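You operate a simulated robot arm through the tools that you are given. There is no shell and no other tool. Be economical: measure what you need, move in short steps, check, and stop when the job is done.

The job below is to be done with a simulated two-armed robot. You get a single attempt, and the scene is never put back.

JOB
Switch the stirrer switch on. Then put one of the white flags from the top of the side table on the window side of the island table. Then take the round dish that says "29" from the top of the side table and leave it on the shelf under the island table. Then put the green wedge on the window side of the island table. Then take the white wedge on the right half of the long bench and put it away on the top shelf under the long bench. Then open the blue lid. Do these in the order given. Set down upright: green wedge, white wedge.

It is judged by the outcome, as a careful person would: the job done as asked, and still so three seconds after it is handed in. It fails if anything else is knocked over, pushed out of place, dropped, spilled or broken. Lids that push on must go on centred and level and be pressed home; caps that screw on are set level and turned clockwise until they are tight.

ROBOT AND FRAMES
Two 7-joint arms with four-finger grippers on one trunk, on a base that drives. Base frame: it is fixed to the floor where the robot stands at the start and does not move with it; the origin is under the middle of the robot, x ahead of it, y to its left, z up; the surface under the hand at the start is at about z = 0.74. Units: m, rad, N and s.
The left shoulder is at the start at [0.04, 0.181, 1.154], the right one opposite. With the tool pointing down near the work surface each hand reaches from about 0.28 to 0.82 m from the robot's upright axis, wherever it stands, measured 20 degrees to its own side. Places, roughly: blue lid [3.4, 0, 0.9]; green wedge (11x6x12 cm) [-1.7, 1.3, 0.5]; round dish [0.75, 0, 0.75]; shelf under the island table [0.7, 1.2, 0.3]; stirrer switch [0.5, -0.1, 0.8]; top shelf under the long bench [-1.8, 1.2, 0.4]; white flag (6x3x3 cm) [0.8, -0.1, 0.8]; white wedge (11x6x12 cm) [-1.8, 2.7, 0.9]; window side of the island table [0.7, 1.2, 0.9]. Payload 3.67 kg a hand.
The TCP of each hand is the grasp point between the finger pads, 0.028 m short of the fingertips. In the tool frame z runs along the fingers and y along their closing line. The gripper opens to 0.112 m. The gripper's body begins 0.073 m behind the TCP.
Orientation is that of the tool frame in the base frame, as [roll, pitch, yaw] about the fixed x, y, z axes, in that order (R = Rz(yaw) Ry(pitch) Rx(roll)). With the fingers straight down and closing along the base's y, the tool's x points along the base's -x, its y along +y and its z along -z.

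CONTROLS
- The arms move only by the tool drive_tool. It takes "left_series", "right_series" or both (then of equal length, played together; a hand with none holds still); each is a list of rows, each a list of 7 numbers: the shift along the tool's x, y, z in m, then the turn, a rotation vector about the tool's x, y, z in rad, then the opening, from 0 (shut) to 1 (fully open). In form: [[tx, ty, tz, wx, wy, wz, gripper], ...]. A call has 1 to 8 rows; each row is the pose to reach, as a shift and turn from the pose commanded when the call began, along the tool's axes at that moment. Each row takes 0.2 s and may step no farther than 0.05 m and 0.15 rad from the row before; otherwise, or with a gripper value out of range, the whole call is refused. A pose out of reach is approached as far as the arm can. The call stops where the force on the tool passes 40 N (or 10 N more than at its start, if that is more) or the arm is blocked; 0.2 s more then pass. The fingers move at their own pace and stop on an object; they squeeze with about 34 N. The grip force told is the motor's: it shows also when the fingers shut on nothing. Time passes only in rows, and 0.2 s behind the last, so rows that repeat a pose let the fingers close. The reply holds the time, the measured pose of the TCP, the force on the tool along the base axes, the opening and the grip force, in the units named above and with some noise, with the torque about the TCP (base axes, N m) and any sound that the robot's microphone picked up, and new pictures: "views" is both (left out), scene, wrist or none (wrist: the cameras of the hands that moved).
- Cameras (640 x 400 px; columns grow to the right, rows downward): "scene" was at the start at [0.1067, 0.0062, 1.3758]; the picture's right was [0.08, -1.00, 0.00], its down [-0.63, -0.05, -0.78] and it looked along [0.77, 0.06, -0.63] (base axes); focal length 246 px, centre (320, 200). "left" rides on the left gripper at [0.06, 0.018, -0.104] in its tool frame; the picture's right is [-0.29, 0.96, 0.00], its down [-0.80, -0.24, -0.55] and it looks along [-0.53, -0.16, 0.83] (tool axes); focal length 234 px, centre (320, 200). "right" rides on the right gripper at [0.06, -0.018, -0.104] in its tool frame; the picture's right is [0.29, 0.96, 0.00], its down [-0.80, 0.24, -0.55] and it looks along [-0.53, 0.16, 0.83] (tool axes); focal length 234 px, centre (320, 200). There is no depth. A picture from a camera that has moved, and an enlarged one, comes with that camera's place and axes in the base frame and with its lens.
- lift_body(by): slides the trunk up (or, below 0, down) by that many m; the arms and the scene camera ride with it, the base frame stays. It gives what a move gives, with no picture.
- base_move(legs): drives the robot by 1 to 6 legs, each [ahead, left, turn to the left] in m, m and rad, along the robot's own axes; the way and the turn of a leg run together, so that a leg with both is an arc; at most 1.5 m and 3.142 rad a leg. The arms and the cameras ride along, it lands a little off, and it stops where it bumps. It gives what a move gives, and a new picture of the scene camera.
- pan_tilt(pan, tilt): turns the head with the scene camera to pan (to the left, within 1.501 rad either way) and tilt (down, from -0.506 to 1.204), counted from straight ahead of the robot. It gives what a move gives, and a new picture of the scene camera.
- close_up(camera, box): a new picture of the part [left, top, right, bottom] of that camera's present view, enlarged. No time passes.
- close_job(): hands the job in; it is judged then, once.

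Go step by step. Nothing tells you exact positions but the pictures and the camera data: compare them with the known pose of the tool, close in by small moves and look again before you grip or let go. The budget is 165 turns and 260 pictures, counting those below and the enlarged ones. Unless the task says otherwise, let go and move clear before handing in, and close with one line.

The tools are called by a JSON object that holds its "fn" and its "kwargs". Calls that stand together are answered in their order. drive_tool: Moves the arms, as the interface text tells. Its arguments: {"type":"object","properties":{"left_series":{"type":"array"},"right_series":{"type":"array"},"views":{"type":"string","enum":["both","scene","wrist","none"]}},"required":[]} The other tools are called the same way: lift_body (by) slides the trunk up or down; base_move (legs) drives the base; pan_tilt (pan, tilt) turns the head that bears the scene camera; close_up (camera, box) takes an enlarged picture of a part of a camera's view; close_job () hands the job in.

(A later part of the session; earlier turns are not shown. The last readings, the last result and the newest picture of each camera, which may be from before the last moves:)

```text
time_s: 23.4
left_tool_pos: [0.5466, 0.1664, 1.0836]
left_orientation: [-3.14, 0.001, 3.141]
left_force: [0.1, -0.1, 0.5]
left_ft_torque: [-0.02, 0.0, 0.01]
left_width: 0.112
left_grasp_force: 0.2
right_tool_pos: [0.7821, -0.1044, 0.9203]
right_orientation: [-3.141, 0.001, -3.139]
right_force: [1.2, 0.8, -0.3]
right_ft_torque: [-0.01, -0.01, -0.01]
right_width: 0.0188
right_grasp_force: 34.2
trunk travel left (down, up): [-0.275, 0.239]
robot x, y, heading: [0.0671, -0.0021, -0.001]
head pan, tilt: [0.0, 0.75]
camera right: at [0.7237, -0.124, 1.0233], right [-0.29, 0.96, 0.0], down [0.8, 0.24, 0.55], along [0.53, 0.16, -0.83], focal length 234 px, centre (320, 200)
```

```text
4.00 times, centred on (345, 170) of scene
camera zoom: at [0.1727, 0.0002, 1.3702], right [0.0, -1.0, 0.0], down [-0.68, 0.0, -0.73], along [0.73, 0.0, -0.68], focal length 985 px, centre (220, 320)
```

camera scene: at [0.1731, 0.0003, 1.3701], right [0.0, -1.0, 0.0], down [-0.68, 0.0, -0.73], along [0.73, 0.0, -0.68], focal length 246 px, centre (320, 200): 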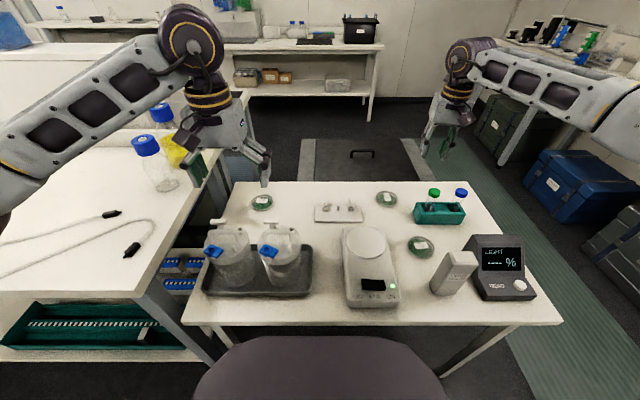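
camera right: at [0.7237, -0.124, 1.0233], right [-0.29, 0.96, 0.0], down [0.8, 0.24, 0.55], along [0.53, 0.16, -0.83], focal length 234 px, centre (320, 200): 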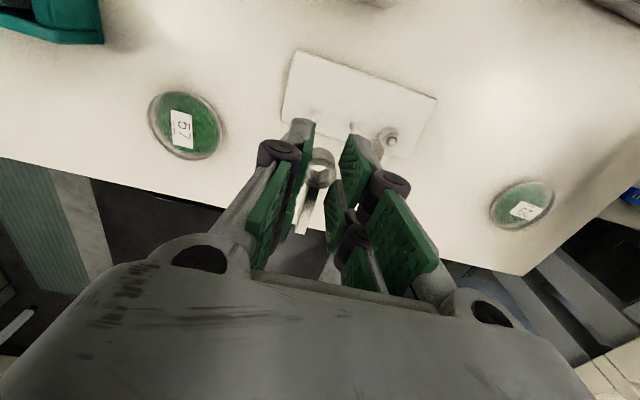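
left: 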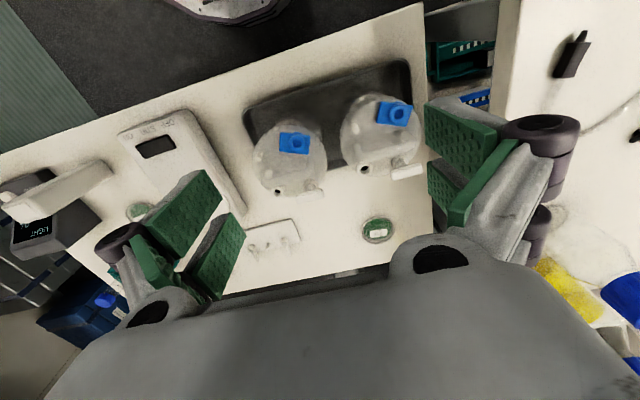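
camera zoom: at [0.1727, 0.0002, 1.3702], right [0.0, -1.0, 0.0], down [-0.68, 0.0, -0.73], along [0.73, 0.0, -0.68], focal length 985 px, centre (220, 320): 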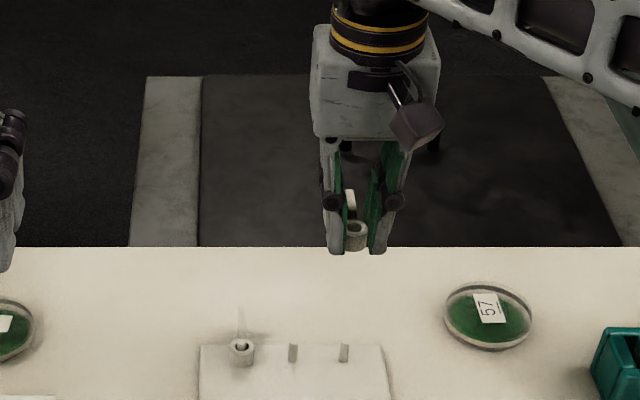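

The flag is gripped and off its peg. I raise it and draw it in, then back off and strafe to the island.

{"fn": "drive_tool", "kwargs": {"right_series": [[0.02, 0, -0.045, 0, 0, 0, 0.1], [0.04, 0, -0.09, 0, 0, 0, 0.1], [0.06, -0.01, -0.13, 0, 0, 0, 0.1], [0.09, -0.02, -0.16, 0, 0, 0, 0.1], [0.13, -0.04, -0.18, 0, 0, 0, 0.1], [0.17, -0.06, -0.19, 0, 0, 0, 0.1], [0.21, -0.08, -0.2, 0, 0, 0, 0.1], [0.25, -0.1, -0.2, 0, 0, 0, 0.1]], "views": "none"}}

{"fn": "base_move", "kwargs": {"legs": [[-0.45, 0, 0], [0, 1.15, 0]]}}

```text
time_s: 25.2
left_tool_pos: [0.5463, 0.164, 1.0842]
left_orientation: [3.139, 0.0, 3.142]
left_force: [-0.6, -0.4, 0.3]
left_ft_torque: [-0.02, -0.02, 0.02]
left_width: 0.1118
left_grasp_force: 0.0
right_tool_pos: [0.5337, -0.2093, 1.1129]
right_orientation: [3.139, 0.0, -3.14]
right_force: [-0.4, 0.1, 0.1]
right_ft_torque: [0.05, -0.02, 0.01]
right_width: 0.0185
right_grasp_force: 33.7
trunk travel left (down, up): [-0.275, 0.239]
robot x, y, heading: [0.0705, 0.0009, -0.001]
head pan, tilt: [0.0, 0.75]
```

```text
time_s: 33.6
left_tool_pos: [0.0686, 1.3364, 1.0837]
left_orientation: [-3.142, 0.0, -3.115]
left_force: [0.5, 0.9, 0.0]
left_ft_torque: [0.0, 0.0, 0.02]
left_width: 0.1118
left_grasp_force: 0.0
right_tool_pos: [0.0667, 0.96, 1.1121]
right_orientation: [3.141, 0.001, -3.114]
right_force: [-0.4, 0.3, 0.1]
right_ft_torque: [0.02, 0.02, -0.01]
right_width: 0.0188
right_grasp_force: 33.8
trunk travel left (down, up): [-0.275, 0.239]
robot x, y, heading: [-0.4062, 1.1547, 0.027]
head pan, tilt: [0.0, 0.75]
camera scene: at [-0.3017, 1.1591, 1.3701], right [0.03, -1.0, 0.0], down [-0.68, -0.02, -0.73], along [0.73, 0.02, -0.68], focal length 246 px, centre (320, 200)
```

scene: 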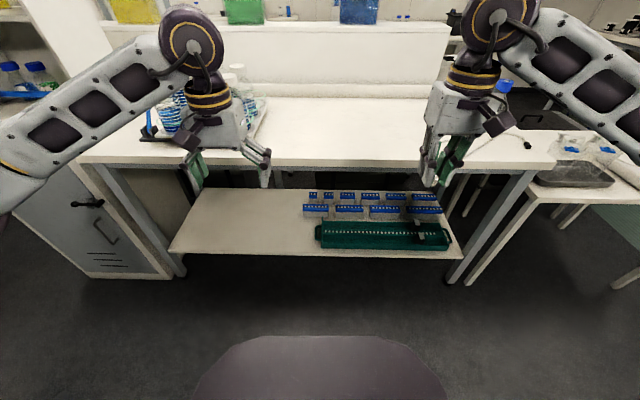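

The island is ahead: clear top around [0.6, 1.15], and its shelf has free space to the left of the green rack. I drive forward to bring the right hand over the top.

{"fn": "base_move", "kwargs": {"legs": [[0.34, 0, -0.027]]}}

{"fn": "drive_tool", "kwargs": {"right_series": [[-0.04, 0.01, 0, 0, 0, 0, 0.1], [-0.08, 0.02, 0, 0, 0, 0, 0.1], [-0.12, 0.03, 0.01, 0, 0, 0, 0.1], [-0.16, 0.04, 0.03, 0, 0, 0, 0.1], [-0.17, 0.05, 0.06, 0, 0, 0, 0.1], [-0.17, 0.06, 0.09, 0, 0, 0, 0.1]]}}

```text
time_s: 35.9
left_tool_pos: [0.4114, 1.3269, 1.082]
left_orientation: [-3.14, 0.0, 3.141]
left_force: [0.4, -0.5, -1.0]
left_ft_torque: [0.02, 0.0, 0.01]
left_width: 0.1122
left_grasp_force: 0.0
right_tool_pos: [0.3997, 0.9519, 1.1141]
right_orientation: [3.14, 0.002, -3.139]
right_force: [0.0, -0.6, 0.4]
right_ft_torque: [-0.01, 0.02, 0.01]
right_width: 0.0185
right_grasp_force: 33.8
trunk travel left (down, up): [-0.275, 0.239]
robot x, y, heading: [-0.0646, 1.1592, 0.001]
head pan, tilt: [0.0, 0.75]
camera scene: at [0.0372, 1.1606, 1.3701], right [0.0, -1.0, 0.0], down [-0.68, 0.0, -0.73], along [0.73, 0.0, -0.68], focal length 246 px, centre (320, 200)
```

scene: 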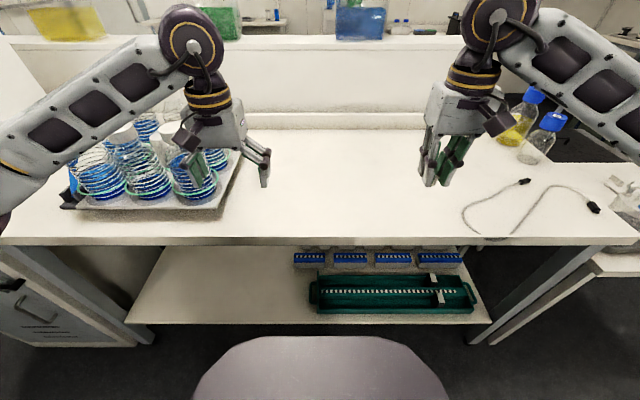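

```text
time_s: 37.3
left_tool_pos: [0.4124, 1.3277, 1.0828]
left_orientation: [3.141, 0.0, 3.14]
left_force: [0.1, 0.8, 0.7]
left_ft_torque: [-0.01, -0.01, 0.0]
left_width: 0.1118
left_grasp_force: 0.0
right_tool_pos: [0.569, 1.0106, 1.0239]
right_orientation: [3.141, -0.003, -3.142]
right_force: [0.1, -0.1, 0.4]
right_ft_torque: [-0.01, -0.01, 0.0]
right_width: 0.0186
right_grasp_force: 34.1
trunk travel left (down, up): [-0.275, 0.239]
robot x, y, heading: [-0.0669, 1.163, -0.002]
head pan, tilt: [0.0, 0.75]
camera scene: at [0.0374, 1.1609, 1.3701], right [0.0, -1.0, 0.0], down [-0.68, 0.0, -0.73], along [0.73, 0.0, -0.68], focal length 246 px, centre (320, 200)
camera right: at [0.5106, 0.9917, 1.1278], right [-0.29, 0.96, 0.0], down [0.8, 0.24, 0.55], along [0.53, 0.16, -0.83], focal length 234 px, centre (320, 200)
```

scene: 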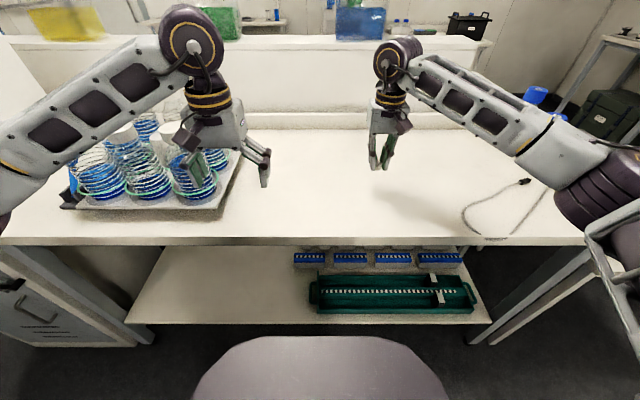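
right: 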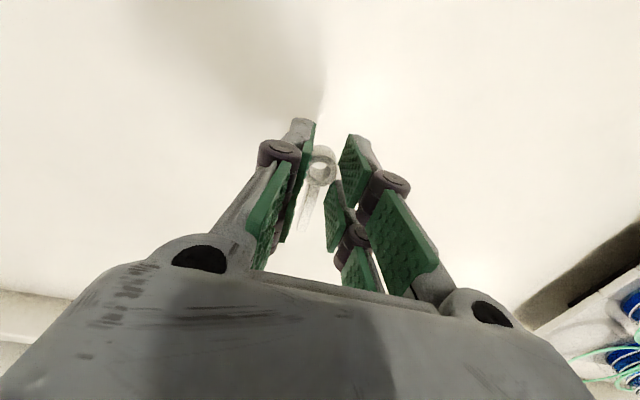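

I descend in stages, watching the flag's shadow and the force.

{"fn": "drive_tool", "kwargs": {"right_series": [[0, 0, 0.03, 0, 0, 0, 0.1], [0, 0, 0.06, 0, 0, 0, 0.1], [0, 0, 0.09, 0, 0, 0, 0.1], [0, 0, 0.11, 0, 0, 0, 0.1]]}}

{"fn": "close_up", "kwargs": {"camera": "scene", "box": [340, 130, 420, 205]}}

```text
time_s: 38.4
left_tool_pos: [0.4108, 1.327, 1.0833]
left_orientation: [3.141, 0.002, 3.141]
left_force: [0.9, -0.4, 0.7]
left_ft_torque: [0.01, 0.05, 0.01]
left_width: 0.112
left_grasp_force: 0.1
right_tool_pos: [0.5744, 1.0101, 0.9265]
right_orientation: [3.134, 0.017, -3.141]
right_force: [-10.0, -1.8, 19.8]
right_ft_torque: [-0.27, 0.64, -0.05]
right_width: 0.0186
right_grasp_force: 33.5
trunk travel left (down, up): [-0.275, 0.239]
robot x, y, heading: [-0.0675, 1.1593, -0.004]
head pan, tilt: [0.0, 0.75]
stopped in row 4 (right hand): the force on the tool passed its limit at 55 N (the readings are from after the stop); the commanded pose is now the measured one
camera scene: at [0.0358, 1.1606, 1.3702], right [0.0, -1.0, 0.0], down [-0.68, 0.0, -0.73], along [0.73, 0.0, -0.68], focal length 246 px, centre (320, 200)
camera right: at [0.5126, 0.9917, 1.0298], right [-0.29, 0.96, 0.0], down [0.79, 0.24, 0.57], along [0.54, 0.17, -0.82], focal length 234 px, centre (320, 200)
```

scene: 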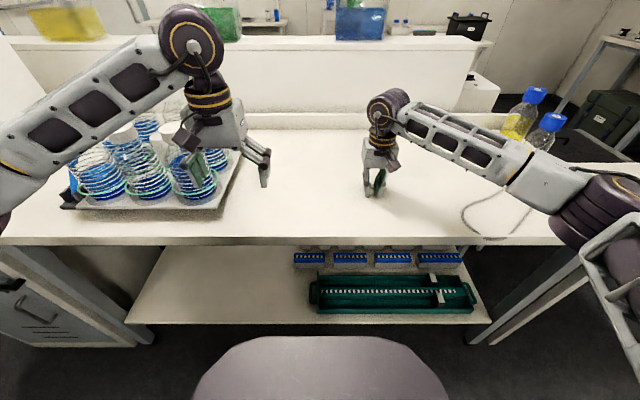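
right: 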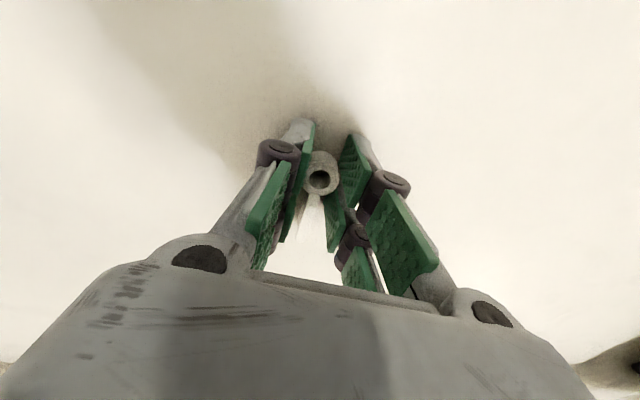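

```text
5.33 times, centred on (380, 168) of scene
camera zoom: at [0.0358, 1.1606, 1.3702], right [0.0, -1.0, 0.0], down [-0.68, 0.0, -0.73], along [0.73, 0.0, -0.68], focal length 1313 px, centre (0, 373)
```

zoom: 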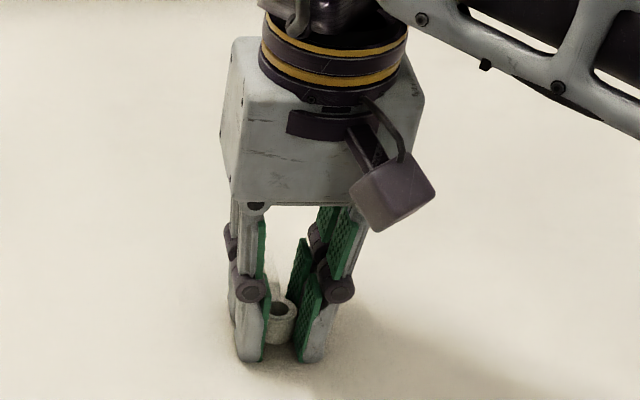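

Contact: the table top is at about z = 0.897. I ease off 2 mm, open and rise.

{"fn": "drive_tool", "kwargs": {"right_series": [[0, 0, -0.002, 0, 0, 0, 0.1], [0, 0, -0.002, 0, 0, 0, 0.3], [0, 0, -0.002, 0, 0, 0, 0.35], [0, 0, -0.03, 0, 0, 0, 0.35], [0, 0, -0.07, 0, 0, 0, 0.35], [0, 0, -0.11, 0, 0, 0, 0.35], [0, 0, -0.15, 0, 0, 0, 0.35]]}}

{"fn": "close_up", "kwargs": {"camera": "scene", "box": [340, 130, 420, 205]}}

```text
time_s: 40.0
left_tool_pos: [0.41, 1.3262, 1.084]
left_orientation: [3.141, 0.001, 3.141]
left_force: [0.4, 0.2, 0.5]
left_ft_torque: [-0.03, -0.02, 0.01]
left_width: 0.1121
left_grasp_force: 0.0
right_tool_pos: [0.5735, 1.0104, 1.0724]
right_orientation: [3.136, 0.015, 3.141]
right_force: [0.5, 0.0, -1.0]
right_ft_torque: [-0.01, -0.02, 0.01]
right_width: 0.0391
right_grasp_force: 0.1
trunk travel left (down, up): [-0.275, 0.239]
robot x, y, heading: [-0.0654, 1.1611, -0.002]
head pan, tilt: [0.0, 0.75]
camera scene: at [0.0361, 1.1611, 1.3702], right [0.0, -1.0, 0.0], down [-0.68, 0.0, -0.73], along [0.73, 0.0, -0.68], focal length 246 px, centre (320, 200)
camera right: at [0.5131, 0.9906, 1.1747], right [-0.29, 0.96, 0.0], down [0.79, 0.24, 0.57], along [0.54, 0.16, -0.82], focal length 234 px, centre (320, 200)
```

scene: 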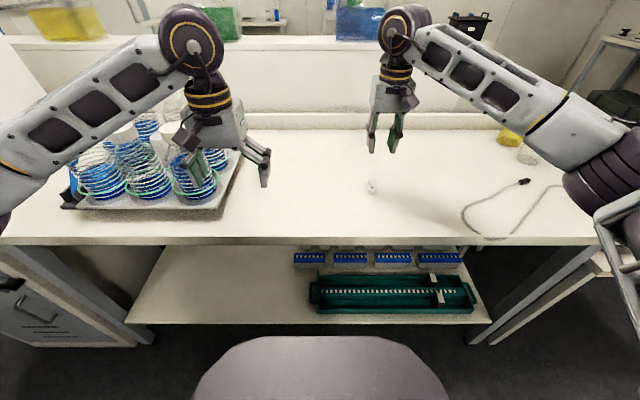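
right: 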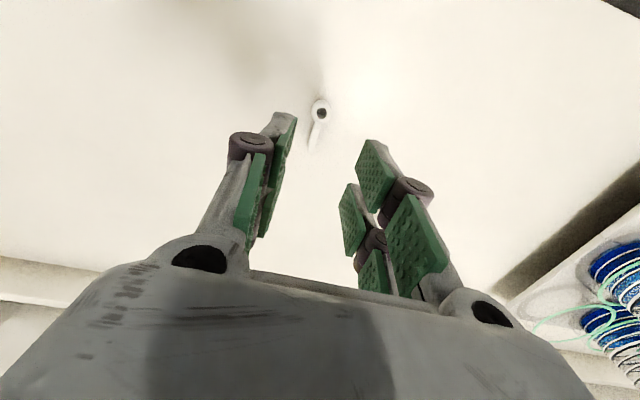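

```text
5.33 times, centred on (380, 168) of scene
camera zoom: at [0.0361, 1.1611, 1.3702], right [0.0, -1.0, 0.0], down [-0.68, 0.0, -0.73], along [0.73, 0.0, -0.68], focal length 1313 px, centre (0, 373)
```

zoom: 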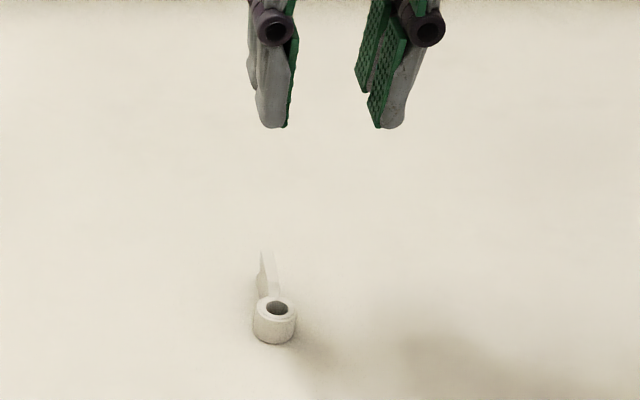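

The flag stands on the island's top. Next is dish "29": I drive back to the side table, a little closer than before.

{"fn": "base_move", "kwargs": {"legs": [[-0.33, 0, 0], [0, -1.16, 0]]}}

```text
time_s: 47.9
left_tool_pos: [0.0723, 0.1547, 1.0824]
left_orientation: [-3.141, -0.001, 3.125]
left_force: [-0.2, -0.5, -0.1]
left_ft_torque: [0.02, -0.01, 0.02]
left_width: 0.1121
left_grasp_force: 0.1
right_tool_pos: [0.2303, -0.1652, 1.0719]
right_orientation: [3.137, 0.016, 3.126]
right_force: [-0.3, 0.3, 0.3]
right_ft_torque: [0.02, -0.02, 0.0]
right_width: 0.0393
right_grasp_force: 0.0
trunk travel left (down, up): [-0.275, 0.239]
robot x, y, heading: [-0.4093, -0.0045, -0.015]
head pan, tilt: [0.0, 0.75]
camera scene: at [-0.3049, -0.0056, 1.3701], right [-0.02, -1.0, 0.0], down [-0.68, 0.01, -0.73], along [0.73, -0.01, -0.68], focal length 246 px, centre (320, 200)
```

scene: 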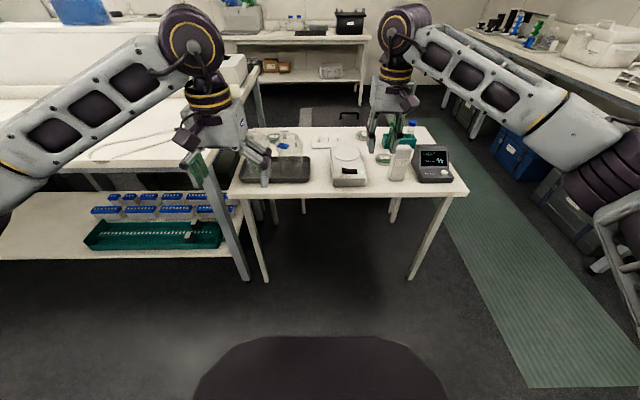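

Everything on the side table is in place. I drive forward to about x = 0.10.

{"fn": "base_move", "kwargs": {"legs": [[0.505, 0, 0.015]]}}

```text
time_s: 51.0
left_tool_pos: [0.5861, 0.1649, 1.083]
left_orientation: [-3.141, 0.0, -3.133]
left_force: [0.0, 0.8, 0.0]
left_ft_torque: [-0.01, -0.01, 0.01]
left_width: 0.112
left_grasp_force: 0.0
right_tool_pos: [0.751, -0.1515, 1.0716]
right_orientation: [3.136, 0.014, -3.133]
right_force: [0.8, -0.7, 0.1]
right_ft_torque: [0.0, 0.0, -0.03]
right_width: 0.0394
right_grasp_force: 0.1
trunk travel left (down, up): [-0.275, 0.239]
robot x, y, heading: [0.1077, -0.0072, 0.011]
head pan, tilt: [0.0, 0.75]
camera scene: at [0.2128, -0.0049, 1.3701], right [0.01, -1.0, 0.0], down [-0.68, -0.01, -0.73], along [0.73, 0.01, -0.68], focal length 246 px, centre (320, 200)
```

scene: 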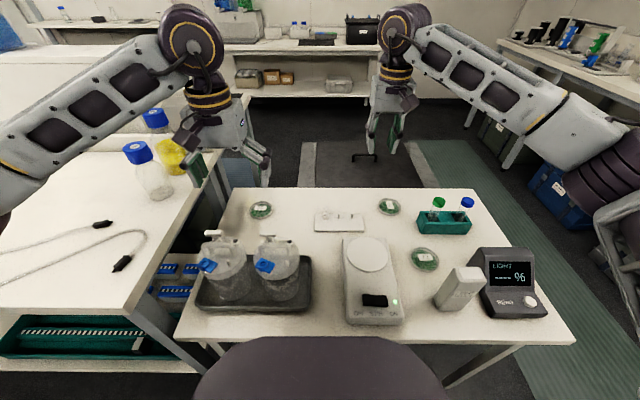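

The dish is at about [0.825, 0.212]. I extend the left hand forward above it, tilting the fingers slightly outward to save reach, and open fully.

{"fn": "drive_tool", "kwargs": {"left_series": [[-0.04, 0.012, 0, 0, -0.04, 0, 1], [-0.08, 0.024, 0, 0, -0.08, 0, 1], [-0.12, 0.036, 0, 0, -0.12, 0, 1], [-0.15, 0.045, 0.02, 0, -0.16, 0, 1], [-0.17, 0.048, 0.05, 0, -0.2, 0, 1], [-0.175, 0.048, 0.085, 0, -0.24, 0, 1], [-0.175, 0.048, 0.12, 0, -0.28, 0, 1], [-0.175, 0.048, 0.15, 0, -0.3, 0, 1]]}}

```text
time_s: 52.8
left_tool_pos: [0.7604, 0.2131, 0.9288]
left_orientation: [3.141, 0.301, -3.134]
left_force: [0.5, 0.1, -0.5]
left_ft_torque: [0.01, 0.01, 0.02]
left_width: 0.1121
left_grasp_force: 0.0
right_tool_pos: [0.7522, -0.1508, 1.0714]
right_orientation: [3.134, 0.015, -3.133]
right_force: [0.7, -0.9, 0.4]
right_ft_torque: [0.02, 0.04, -0.01]
right_width: 0.0391
right_grasp_force: 0.0
trunk travel left (down, up): [-0.275, 0.239]
robot x, y, heading: [0.1111, -0.0096, 0.015]
head pan, tilt: [0.0, 0.75]
camera scene: at [0.213, -0.0048, 1.3701], right [0.01, -1.0, 0.0], down [-0.68, -0.01, -0.73], along [0.73, 0.01, -0.68], focal length 246 px, centre (320, 200)
camera left: at [0.6727, 0.2302, 1.0096], right [0.27, 0.96, 0.09], down [0.6, -0.23, 0.77], along [0.76, -0.15, -0.64], focal length 234 px, centre (320, 200)
```

scene: 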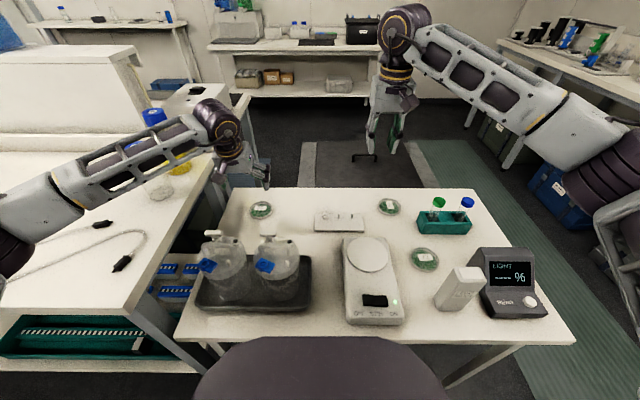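
left: 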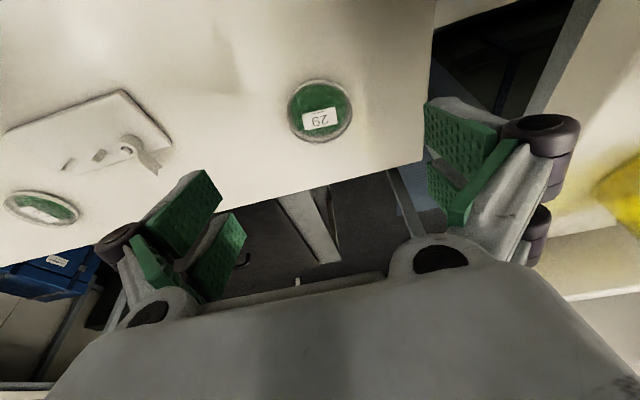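

The dish, about 7.6 cm wide, centres at [0.821, 0.213]. I lower to z about 0.84 and check the arm against the island.

{"fn": "drive_tool", "kwargs": {"left_series": [[-0.009, 0, 0.034, 0, 0, 0, 1], [-0.018, 0, 0.068, 0, 0, 0, 1], [-0.026, 0, 0.102, 0, 0, 0, 1]]}}

```text
time_s: 53.6
left_tool_pos: [0.8166, 0.216, 0.8405]
left_orientation: [3.141, 0.298, -3.134]
left_force: [0.0, -0.3, -0.3]
left_ft_torque: [0.0, 0.0, 0.01]
left_width: 0.112
left_grasp_force: 0.1
right_tool_pos: [0.7529, -0.1508, 1.0708]
right_orientation: [3.137, 0.014, -3.133]
right_force: [-0.2, -0.8, 1.4]
right_ft_torque: [-0.01, 0.01, -0.01]
right_width: 0.0395
right_grasp_force: 0.2
trunk travel left (down, up): [-0.275, 0.239]
robot x, y, heading: [0.1079, -0.0044, 0.01]
head pan, tilt: [0.0, 0.75]
camera scene: at [0.2133, -0.0051, 1.37], right [0.01, -1.0, 0.0], down [-0.68, -0.01, -0.73], along [0.73, 0.01, -0.68], focal length 246 px, centre (320, 200)
camera left: at [0.7271, 0.2322, 0.9215], right [0.27, 0.96, 0.09], down [0.6, -0.23, 0.76], along [0.75, -0.15, -0.64], focal length 234 px, centre (320, 200)
```

scene: 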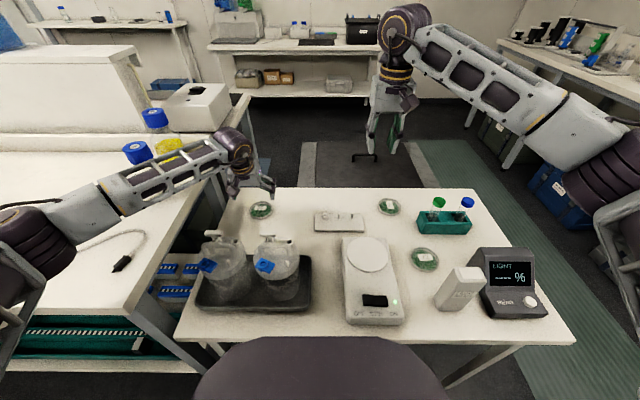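
left: 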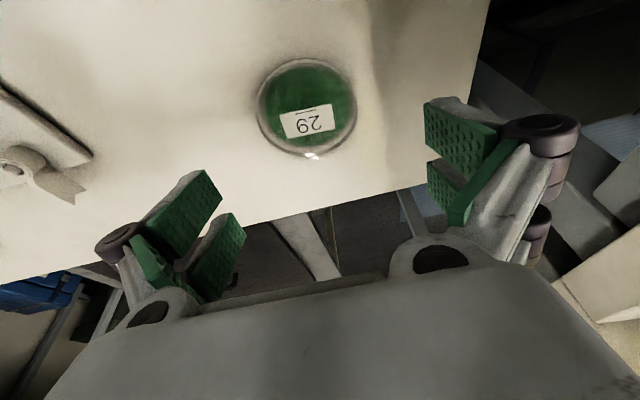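

The left forearm is getting low above the island's corner, so I raise the trunk 0.12 m to keep the elbow higher, then lower the hand again.

{"fn": "lift_body", "kwargs": {"by": 0.12}}

{"fn": "drive_tool", "kwargs": {"left_series": [[0.011, 0, 0.036, 0, 0, 0, 1], [0.022, 0, 0.072, 0, 0, 0, 1], [0.036, -0.002, 0.114, 0, 0, 0, 1]]}}

```text
time_s: 55.1
left_tool_pos: [0.8139, 0.2153, 0.9617]
left_orientation: [-3.141, 0.3, -3.133]
left_force: [-0.8, -0.4, -0.4]
left_ft_torque: [0.0, -0.01, -0.02]
left_width: 0.112
left_grasp_force: 0.0
right_tool_pos: [0.7513, -0.1519, 1.1907]
right_orientation: [3.135, 0.014, -3.133]
right_force: [-0.2, -0.6, 0.2]
right_ft_torque: [-0.03, 0.0, 0.02]
right_width: 0.0389
right_grasp_force: 0.0
trunk travel left (down, up): [-0.395, 0.119]
robot x, y, heading: [0.1096, -0.0096, 0.004]
head pan, tilt: [0.0, 0.75]
```

```text
time_s: 55.9
left_tool_pos: [0.8141, 0.2106, 0.8413]
left_orientation: [3.141, 0.3, -3.134]
left_force: [0.0, -0.6, -0.5]
left_ft_torque: [0.0, 0.02, -0.01]
left_width: 0.1119
left_grasp_force: 0.1
right_tool_pos: [0.7524, -0.1507, 1.1908]
right_orientation: [3.136, 0.014, -3.132]
right_force: [0.0, -1.1, 0.9]
right_ft_torque: [0.03, 0.01, 0.02]
right_width: 0.0393
right_grasp_force: 0.2
trunk travel left (down, up): [-0.395, 0.119]
robot x, y, heading: [0.1107, -0.0045, 0.009]
head pan, tilt: [0.0, 0.75]
camera scene: at [0.2132, -0.0051, 1.4895], right [0.01, -1.0, 0.0], down [-0.68, -0.01, -0.73], along [0.73, 0.01, -0.68], focal length 246 px, centre (320, 200)
camera left: at [0.7252, 0.2277, 0.9225], right [0.27, 0.96, 0.09], down [0.6, -0.23, 0.77], along [0.75, -0.15, -0.64], focal length 234 px, centre (320, 200)
```

scene: 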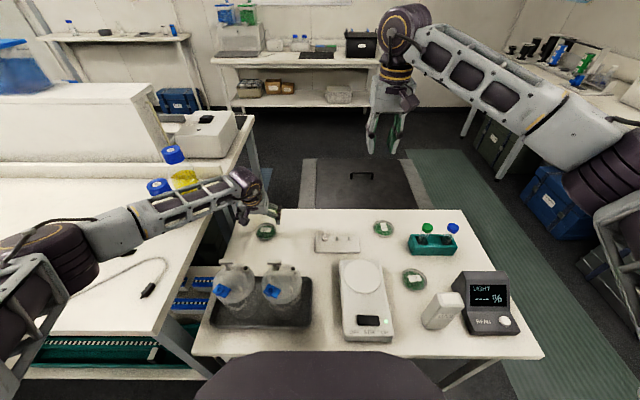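
left: 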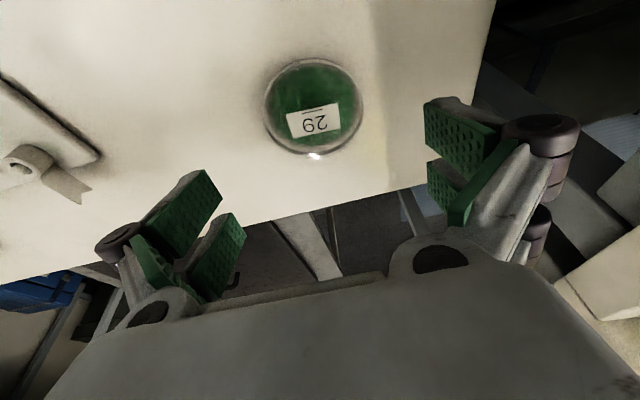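

The elbow is now well above the island. I lower the open fingers around the dish.

{"fn": "drive_tool", "kwargs": {"left_series": [[0.008, 0.001, 0.024, 0, 0, 0, 1], [0.015, 0.002, 0.044, 0, 0, 0, 1], [0.0205, 0.0025, 0.06, 0, 0, 0, 1]], "views": "wrist"}}

{"fn": "close_up", "kwargs": {"camera": "scene", "box": [200, 150, 320, 250]}}

```text
time_s: 56.7
left_tool_pos: [0.8124, 0.2156, 0.7777]
left_orientation: [-3.141, 0.298, -3.132]
left_force: [1.0, 0.9, 0.3]
left_ft_torque: [-0.04, 0.02, -0.01]
left_width: 0.1117
left_grasp_force: 0.0
right_tool_pos: [0.7511, -0.1503, 1.1912]
right_orientation: [3.136, 0.013, -3.132]
right_force: [0.4, -0.2, 0.2]
right_ft_torque: [-0.02, 0.0, 0.0]
right_width: 0.0394
right_grasp_force: 0.2
trunk travel left (down, up): [-0.395, 0.119]
robot x, y, heading: [0.1077, -0.0029, 0.007]
head pan, tilt: [0.0, 0.75]
camera left: at [0.7237, 0.2315, 0.8585], right [0.27, 0.96, 0.08], down [0.6, -0.23, 0.77], along [0.75, -0.15, -0.64], focal length 234 px, centre (320, 200)
```

left: 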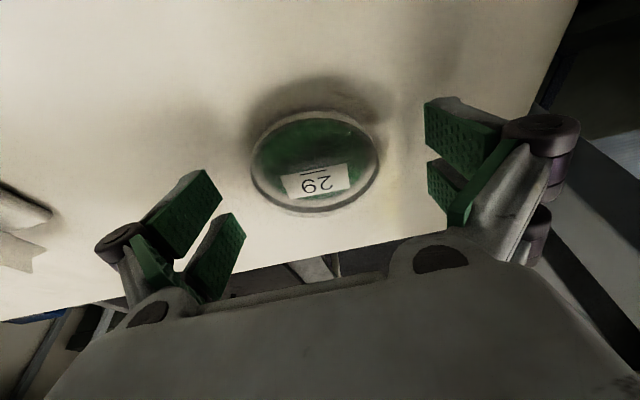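

```text
4.00 times, centred on (260, 200) of scene
camera zoom: at [0.2126, -0.005, 1.4896], right [0.01, -1.0, 0.0], down [-0.68, -0.01, -0.73], along [0.73, 0.01, -0.68], focal length 985 px, centre (560, 200)
```

zoom: 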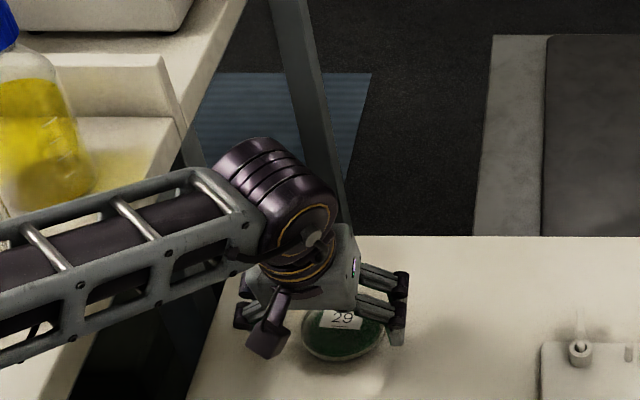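

The fingers straddle the dish; I go a few millimetres lower and back, then close gently.

{"fn": "drive_tool", "kwargs": {"left_series": [[0.0055, -0.002, 0.0045, 0, 0, 0, 1], [0.0055, -0.002, 0.0045, 0, 0, 0, 0.8], [0.0055, -0.002, 0.0045, 0, 0, 0, 0.6], [0.0055, -0.002, 0.0045, 0, 0, 0, 0.6]], "views": "wrist"}}

{"fn": "close_up", "kwargs": {"camera": "scene", "box": [230, 200, 310, 250]}}

```text
time_s: 57.7
left_tool_pos: [0.8082, 0.2132, 0.7708]
left_orientation: [-3.14, 0.3, -3.133]
left_force: [-0.6, -0.1, 1.6]
left_ft_torque: [0.01, 0.0, 0.0]
left_width: 0.0761
left_grasp_force: 34.3
right_tool_pos: [0.7507, -0.1522, 1.1905]
right_orientation: [3.137, 0.017, -3.134]
right_force: [-0.8, 0.4, 0.3]
right_ft_torque: [-0.01, -0.02, 0.0]
right_width: 0.0392
right_grasp_force: 0.1
trunk travel left (down, up): [-0.395, 0.119]
robot x, y, heading: [0.1114, -0.0094, 0.004]
head pan, tilt: [0.0, 0.75]
camera left: at [0.7194, 0.2296, 0.8524], right [0.27, 0.96, 0.09], down [0.6, -0.23, 0.77], along [0.75, -0.15, -0.64], focal length 234 px, centre (320, 200)
```

left: 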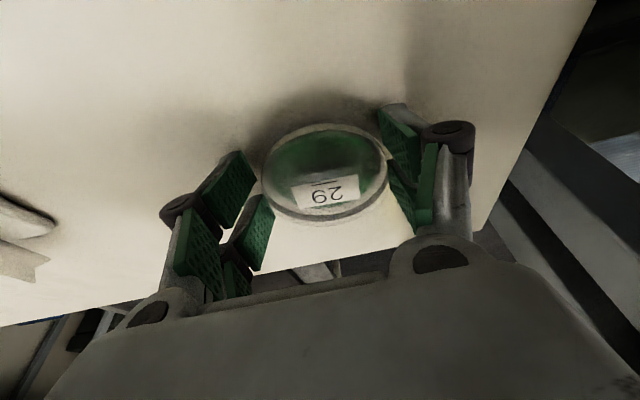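

```text
8.00 times, centred on (270, 225) of scene
camera zoom: at [0.2124, -0.005, 1.4896], right [0.01, -1.0, 0.0], down [-0.68, -0.01, -0.73], along [0.73, 0.01, -0.68], focal length 1969 px, centre (720, 0)
```

zoom: 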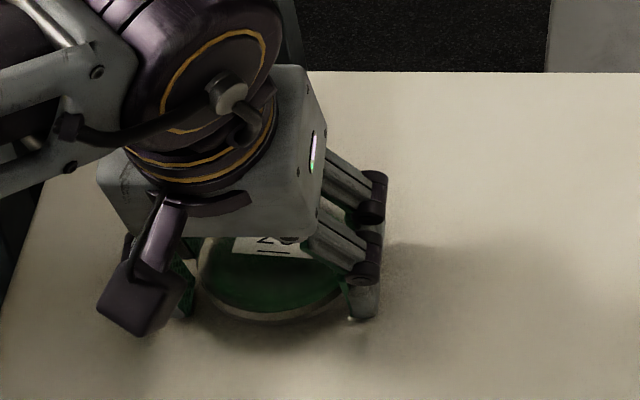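

The dish is held at 7.6 cm. I lift it straight up.

{"fn": "drive_tool", "kwargs": {"left_series": [[-0.006, 0, -0.019, 0, 0, 0, 0.55], [-0.015, 0, -0.048, 0, 0, 0, 0.55], [-0.027, 0, -0.086, 0, 0, 0, 0.55], [-0.039, 0, -0.124, 0, 0, 0, 0.55], [-0.053, 0, -0.17, 0, 0, 0, 0.55], [-0.067, 0, -0.21, 0, 0, 0, 0.55], [-0.08, 0, -0.25, 0, 0, 0, 0.55]]}}

```text
time_s: 59.3
left_tool_pos: [0.8109, 0.2176, 1.0322]
left_orientation: [3.139, 0.302, -3.134]
left_force: [-1.2, 0.3, 0.0]
left_ft_torque: [0.05, 0.0, 0.01]
left_width: 0.0759
left_grasp_force: 33.8
right_tool_pos: [0.7521, -0.1511, 1.1917]
right_orientation: [3.136, 0.015, -3.133]
right_force: [-0.3, 0.2, -0.2]
right_ft_torque: [0.02, -0.01, 0.0]
right_width: 0.0394
right_grasp_force: 0.0
trunk travel left (down, up): [-0.395, 0.119]
robot x, y, heading: [0.1087, -0.0044, 0.009]
head pan, tilt: [0.0, 0.75]
camera scene: at [0.212, -0.0053, 1.4896], right [0.01, -1.0, 0.0], down [-0.68, -0.01, -0.73], along [0.73, 0.01, -0.68], focal length 246 px, centre (320, 200)
camera left: at [0.722, 0.2333, 1.1134], right [0.27, 0.96, 0.09], down [0.6, -0.24, 0.76], along [0.75, -0.15, -0.64], focal length 234 px, centre (320, 200)
```

scene: 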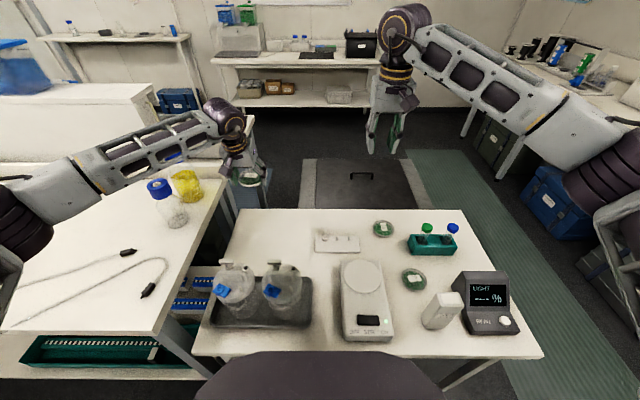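
left: 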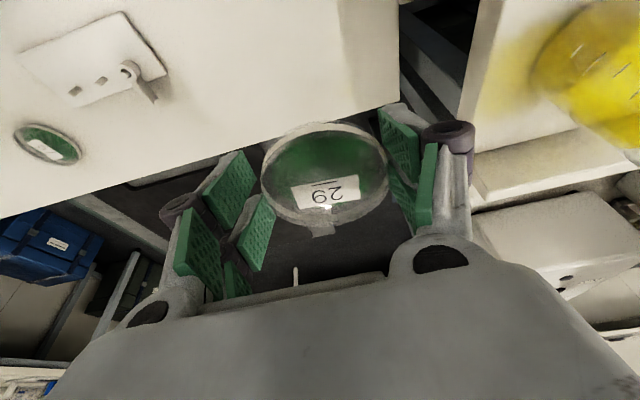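

The dish is secure and level. I draw the hand in a little, then back off and strafe toward the free left half of the island's shelf.

{"fn": "drive_tool", "kwargs": {"left_series": [[0.012, 0, -0.038, 0, 0, 0, 0.55], [0.03, 0, -0.066, 0, 0, 0, 0.55], [0.06, 0, -0.08, 0, 0, 0, 0.55], [0.09, 0, -0.09, 0, 0, 0, 0.55], [0.12, 0, -0.1, 0, 0, 0, 0.55], [0.15, 0, -0.11, 0, 0, 0, 0.55], [0.173, 0, -0.116, 0, 0, 0, 0.55]], "views": "none"}}

{"fn": "base_move", "kwargs": {"legs": [[-0.55, 0, 0], [0, 1.28, 0]]}}

```text
time_s: 60.9
left_tool_pos: [0.6088, 0.2121, 1.0927]
left_orientation: [3.141, 0.3, -3.132]
left_force: [-0.2, -0.8, -0.6]
left_ft_torque: [0.01, 0.0, 0.01]
left_width: 0.076
left_grasp_force: 34.3
right_tool_pos: [0.7502, -0.1514, 1.1912]
right_orientation: [3.136, 0.016, -3.133]
right_force: [-0.4, -0.5, 0.1]
right_ft_torque: [0.0, -0.01, -0.01]
right_width: 0.039
right_grasp_force: 0.0
trunk travel left (down, up): [-0.395, 0.119]
robot x, y, heading: [0.1071, -0.0068, 0.01]
head pan, tilt: [0.0, 0.75]
```

```text
time_s: 70.2
left_tool_pos: [0.0737, 1.4414, 1.0935]
left_orientation: [-3.141, 0.3, 3.121]
left_force: [0.3, 0.1, -0.9]
left_ft_torque: [0.0, -0.01, -0.01]
left_width: 0.0756
left_grasp_force: 34.5
right_tool_pos: [0.2058, 1.0733, 1.1919]
right_orientation: [3.136, 0.015, 3.119]
right_force: [-0.2, -0.9, 0.3]
right_ft_torque: [0.01, -0.01, 0.01]
right_width: 0.0393
right_grasp_force: 0.0
trunk travel left (down, up): [-0.395, 0.119]
robot x, y, heading: [-0.4353, 1.2416, -0.022]
head pan, tilt: [0.0, 0.75]
camera scene: at [-0.329, 1.2361, 1.4896], right [-0.02, -1.0, 0.0], down [-0.68, 0.02, -0.73], along [0.73, -0.02, -0.68], focal length 246 px, centre (320, 200)
```

scene: 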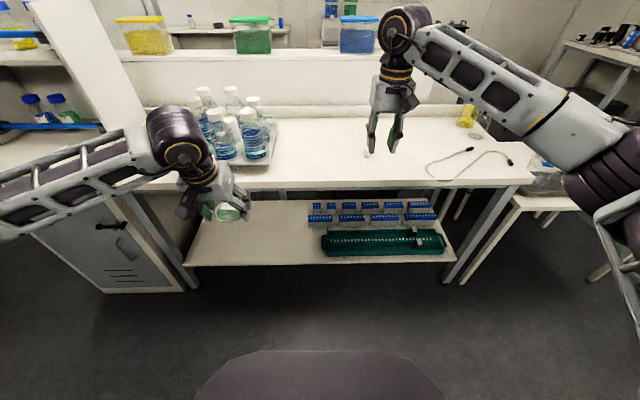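

The shelf's free area is left of the blue and green racks. I lower the trunk so the arm can reach in under the table top.

{"fn": "lift_body", "kwargs": {"by": -0.38}}

{"fn": "pan_tilt", "kwargs": {"pan": 0.15, "tilt": 0.5}}

```text
time_s: 73.9
left_tool_pos: [0.0755, 1.4421, 0.7144]
left_orientation: [-3.141, 0.299, 3.119]
left_force: [0.5, -0.2, 0.2]
left_ft_torque: [0.03, 0.02, 0.0]
left_width: 0.0755
left_grasp_force: 33.7
right_tool_pos: [0.2049, 1.0729, 0.8125]
right_orientation: [3.136, 0.015, 3.119]
right_force: [-0.1, -0.3, -0.8]
right_ft_torque: [-0.01, 0.0, 0.0]
right_width: 0.0393
right_grasp_force: 0.0
trunk travel left (down, up): [-0.015, 0.499]
robot x, y, heading: [-0.4334, 1.2408, -0.027]
head pan, tilt: [0.0, 0.75]
```

```text
time_s: 74.7
left_tool_pos: [0.0746, 1.4428, 0.7142]
left_orientation: [-3.141, 0.299, 3.12]
left_force: [0.4, -0.5, -0.2]
left_ft_torque: [0.01, -0.03, -0.03]
left_width: 0.0755
left_grasp_force: 33.9
right_tool_pos: [0.2055, 1.0754, 0.813]
right_orientation: [3.136, 0.015, 3.119]
right_force: [0.2, 0.5, 0.1]
right_ft_torque: [-0.01, 0.05, -0.02]
right_width: 0.0391
right_grasp_force: 0.0
trunk travel left (down, up): [-0.015, 0.499]
robot x, y, heading: [-0.4341, 1.2399, -0.024]
head pan, tilt: [0.15, 0.499]
camera scene: at [-0.3218, 1.2497, 1.1321], right [0.13, -0.99, 0.0], down [-0.48, -0.06, -0.88], along [0.87, 0.11, -0.48], focal length 246 px, centre (320, 200)
```

scene: 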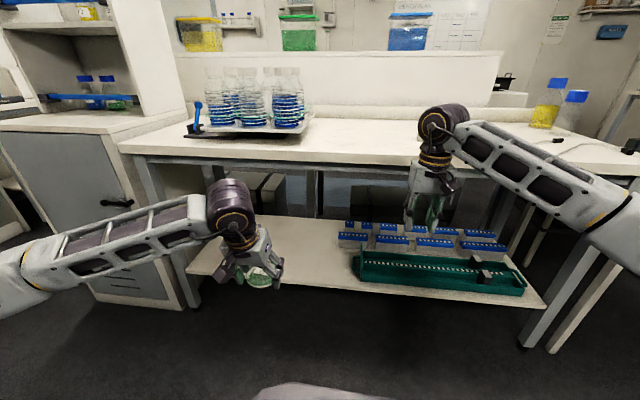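

The right hand would meet the table edge when I drive in, so I draw it back while lowering the left hand with the dish.

{"fn": "drive_tool", "kwargs": {"left_series": [[0.0115, 0, 0.037, 0, 0, 0, 0.55], [0.023, 0, 0.074, 0, 0, 0, 0.55], [0.0345, 0, 0.111, 0, 0, 0, 0.55], [0.046, 0, 0.148, 0, 0, 0, 0.55], [0.0575, 0, 0.185, 0, 0, 0, 0.55], [0.069, 0, 0.222, 0, 0, 0, 0.55], [0.0805, 0, 0.259, 0, 0, 0, 0.55], [0.092, 0, 0.296, 0, 0, 0, 0.55]], "right_series": [[0.035, -0.01, 0, 0, 0, 0, 0.35], [0.07, -0.02, 0, 0, 0, 0, 0.35], [0.105, -0.03, 0, 0, 0, 0, 0.35], [0.14, -0.04, 0, 0, 0, 0, 0.35], [0.175, -0.05, 0, 0, 0, 0, 0.35], [0.21, -0.06, 0, 0, 0, 0, 0.35], [0.245, -0.07, 0, 0, 0, 0, 0.35], [0.28, -0.08, 0, 0, 0, 0, 0.35]]}}

```text
time_s: 76.5
left_tool_pos: [0.0718, 1.4462, 0.4035]
left_orientation: [-3.141, 0.301, 3.119]
left_force: [0.4, 0.1, -0.4]
left_ft_torque: [-0.01, 0.01, 0.0]
left_width: 0.0757
left_grasp_force: 34.1
right_tool_pos: [-0.0768, 0.9997, 0.8071]
right_orientation: [3.137, 0.015, 3.12]
right_force: [-0.1, -0.8, -0.4]
right_ft_torque: [-0.02, -0.01, 0.02]
right_width: 0.0392
right_grasp_force: 0.0
trunk travel left (down, up): [-0.015, 0.499]
robot x, y, heading: [-0.4351, 1.2383, -0.021]
head pan, tilt: [0.15, 0.499]
camera scene: at [-0.3222, 1.2496, 1.1322], right [0.13, -0.99, 0.0], down [-0.47, -0.06, -0.88], along [0.87, 0.11, -0.48], focal length 246 px, centre (320, 200)
camera right: at [-0.1375, 0.9808, 0.9086], right [-0.27, 0.96, 0.0], down [0.79, 0.22, 0.57], along [0.55, 0.15, -0.82], focal length 234 px, centre (320, 200)
camera left: at [-0.0158, 1.4656, 0.4841], right [0.3, 0.95, 0.09], down [0.59, -0.25, 0.77], along [0.75, -0.18, -0.64], focal length 234 px, centre (320, 200)
```

scene: 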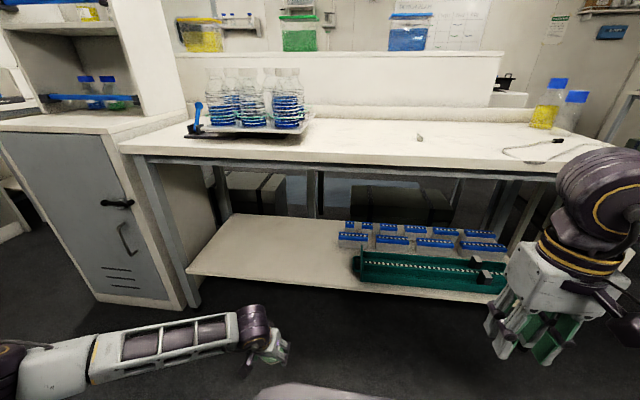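
right: 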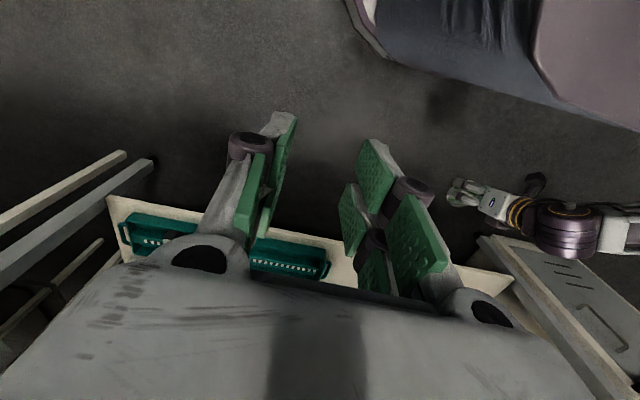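
left: 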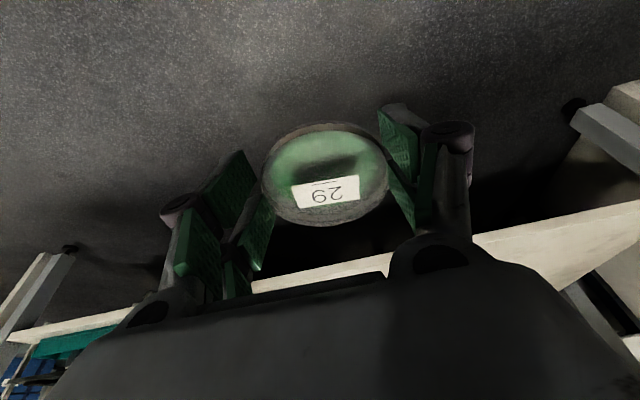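

The shelf front edge is near x = 0.42, z about 0.28. I pull the right hand back slightly more, then drive in.

{"fn": "drive_tool", "kwargs": {"right_series": [[0.03, 0, 0, 0, 0, 0, 0.35], [0.06, 0, 0, 0, 0, 0, 0.35]], "views": "none"}}

{"fn": "base_move", "kwargs": {"legs": [[0.42, 0, 0.02]]}}

```text
time_s: 77.1
left_tool_pos: [0.0717, 1.4458, 0.4038]
left_orientation: [-3.14, 0.299, 3.12]
left_force: [0.0, 0.5, 0.4]
left_ft_torque: [-0.06, 0.0, 0.0]
left_width: 0.0754
left_grasp_force: 34.3
right_tool_pos: [-0.132, 1.0028, 0.8085]
right_orientation: [3.137, 0.012, 3.119]
right_force: [-0.1, 0.1, 0.5]
right_ft_torque: [-0.01, 0.0, 0.0]
right_width: 0.0393
right_grasp_force: 0.0
right hand out of reach, approached as far as the arm can: row 2
trunk travel left (down, up): [-0.015, 0.499]
robot x, y, heading: [-0.4333, 1.2354, -0.017]
head pan, tilt: [0.15, 0.499]
```

```text
time_s: 79.8
left_tool_pos: [0.4937, 1.4462, 0.4035]
left_orientation: [3.141, 0.3, 3.134]
left_force: [-0.1, 0.2, 0.1]
left_ft_torque: [0.0, 0.02, 0.02]
left_width: 0.0755
left_grasp_force: 34.2
right_tool_pos: [0.2989, 0.9996, 0.8085]
right_orientation: [3.135, 0.012, 3.133]
right_force: [-0.2, 0.8, -0.5]
right_ft_torque: [0.04, 0.02, 0.03]
right_width: 0.0394
right_grasp_force: 0.2
trunk travel left (down, up): [-0.015, 0.499]
robot x, y, heading: [-0.0084, 1.2321, -0.008]
head pan, tilt: [0.15, 0.499]
camera scene: at [0.104, 1.2445, 1.132], right [0.14, -0.99, 0.0], down [-0.47, -0.07, -0.88], along [0.87, 0.12, -0.48], focal length 246 px, centre (320, 200)
```

scene: 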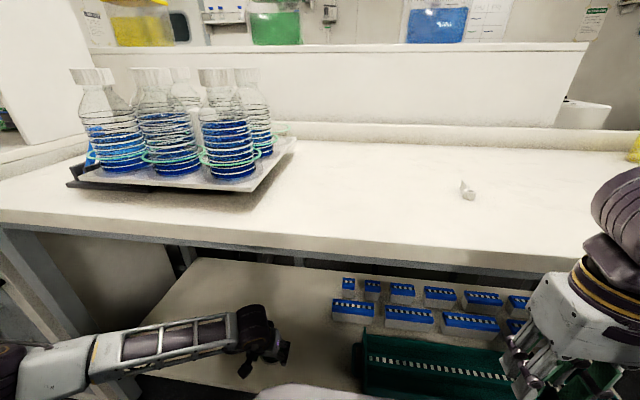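

The hand is over the shelf under the table top. I move in and lower partway.

{"fn": "drive_tool", "kwargs": {"left_series": [[-0.026, 0, 0.034, 0, 0, 0, 0.55], [-0.052, 0, 0.0685, 0, 0, 0, 0.55]]}}

{"fn": "close_up", "kwargs": {"camera": "scene", "box": [160, 250, 400, 400]}}

```text
time_s: 80.3
left_tool_pos: [0.5638, 1.4517, 0.3518]
left_orientation: [3.14, 0.301, 3.133]
left_force: [0.2, 0.3, -0.6]
left_ft_torque: [-0.01, 0.03, 0.0]
left_width: 0.0758
left_grasp_force: 34.1
right_tool_pos: [0.2975, 1.0003, 0.8089]
right_orientation: [3.137, 0.013, 3.132]
right_force: [1.1, 0.8, 0.5]
right_ft_torque: [0.0, 0.04, 0.0]
right_width: 0.0393
right_grasp_force: 0.0
trunk travel left (down, up): [-0.015, 0.499]
robot x, y, heading: [-0.0073, 1.2314, -0.007]
head pan, tilt: [0.15, 0.499]
camera scene: at [0.1038, 1.2445, 1.1321], right [0.14, -0.99, 0.0], down [-0.47, -0.07, -0.88], along [0.87, 0.12, -0.48], focal length 246 px, centre (320, 200)
camera left: at [0.4765, 1.4686, 0.4319], right [0.28, 0.96, 0.09], down [0.6, -0.24, 0.76], along [0.75, -0.17, -0.64], focal length 234 px, centre (320, 200)
```

scene: 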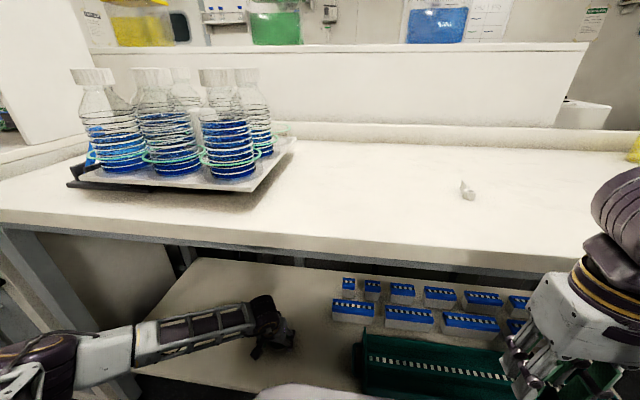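
left: 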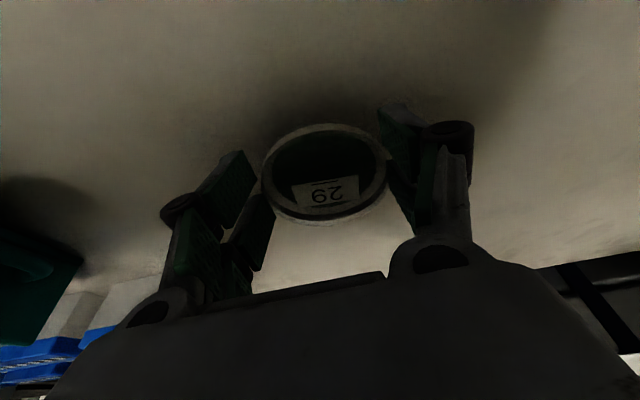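

```text
2.67 times, centred on (280, 325) of scene
camera zoom: at [0.1038, 1.2445, 1.1321], right [0.14, -0.99, 0.0], down [-0.47, -0.07, -0.88], along [0.87, 0.12, -0.48], focal length 656 px, centre (427, -133)
```

zoom: 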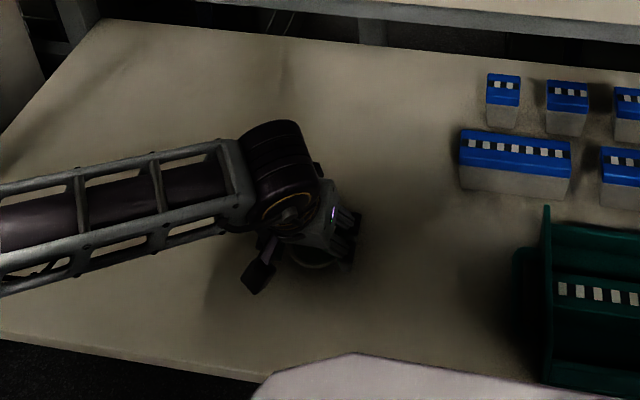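

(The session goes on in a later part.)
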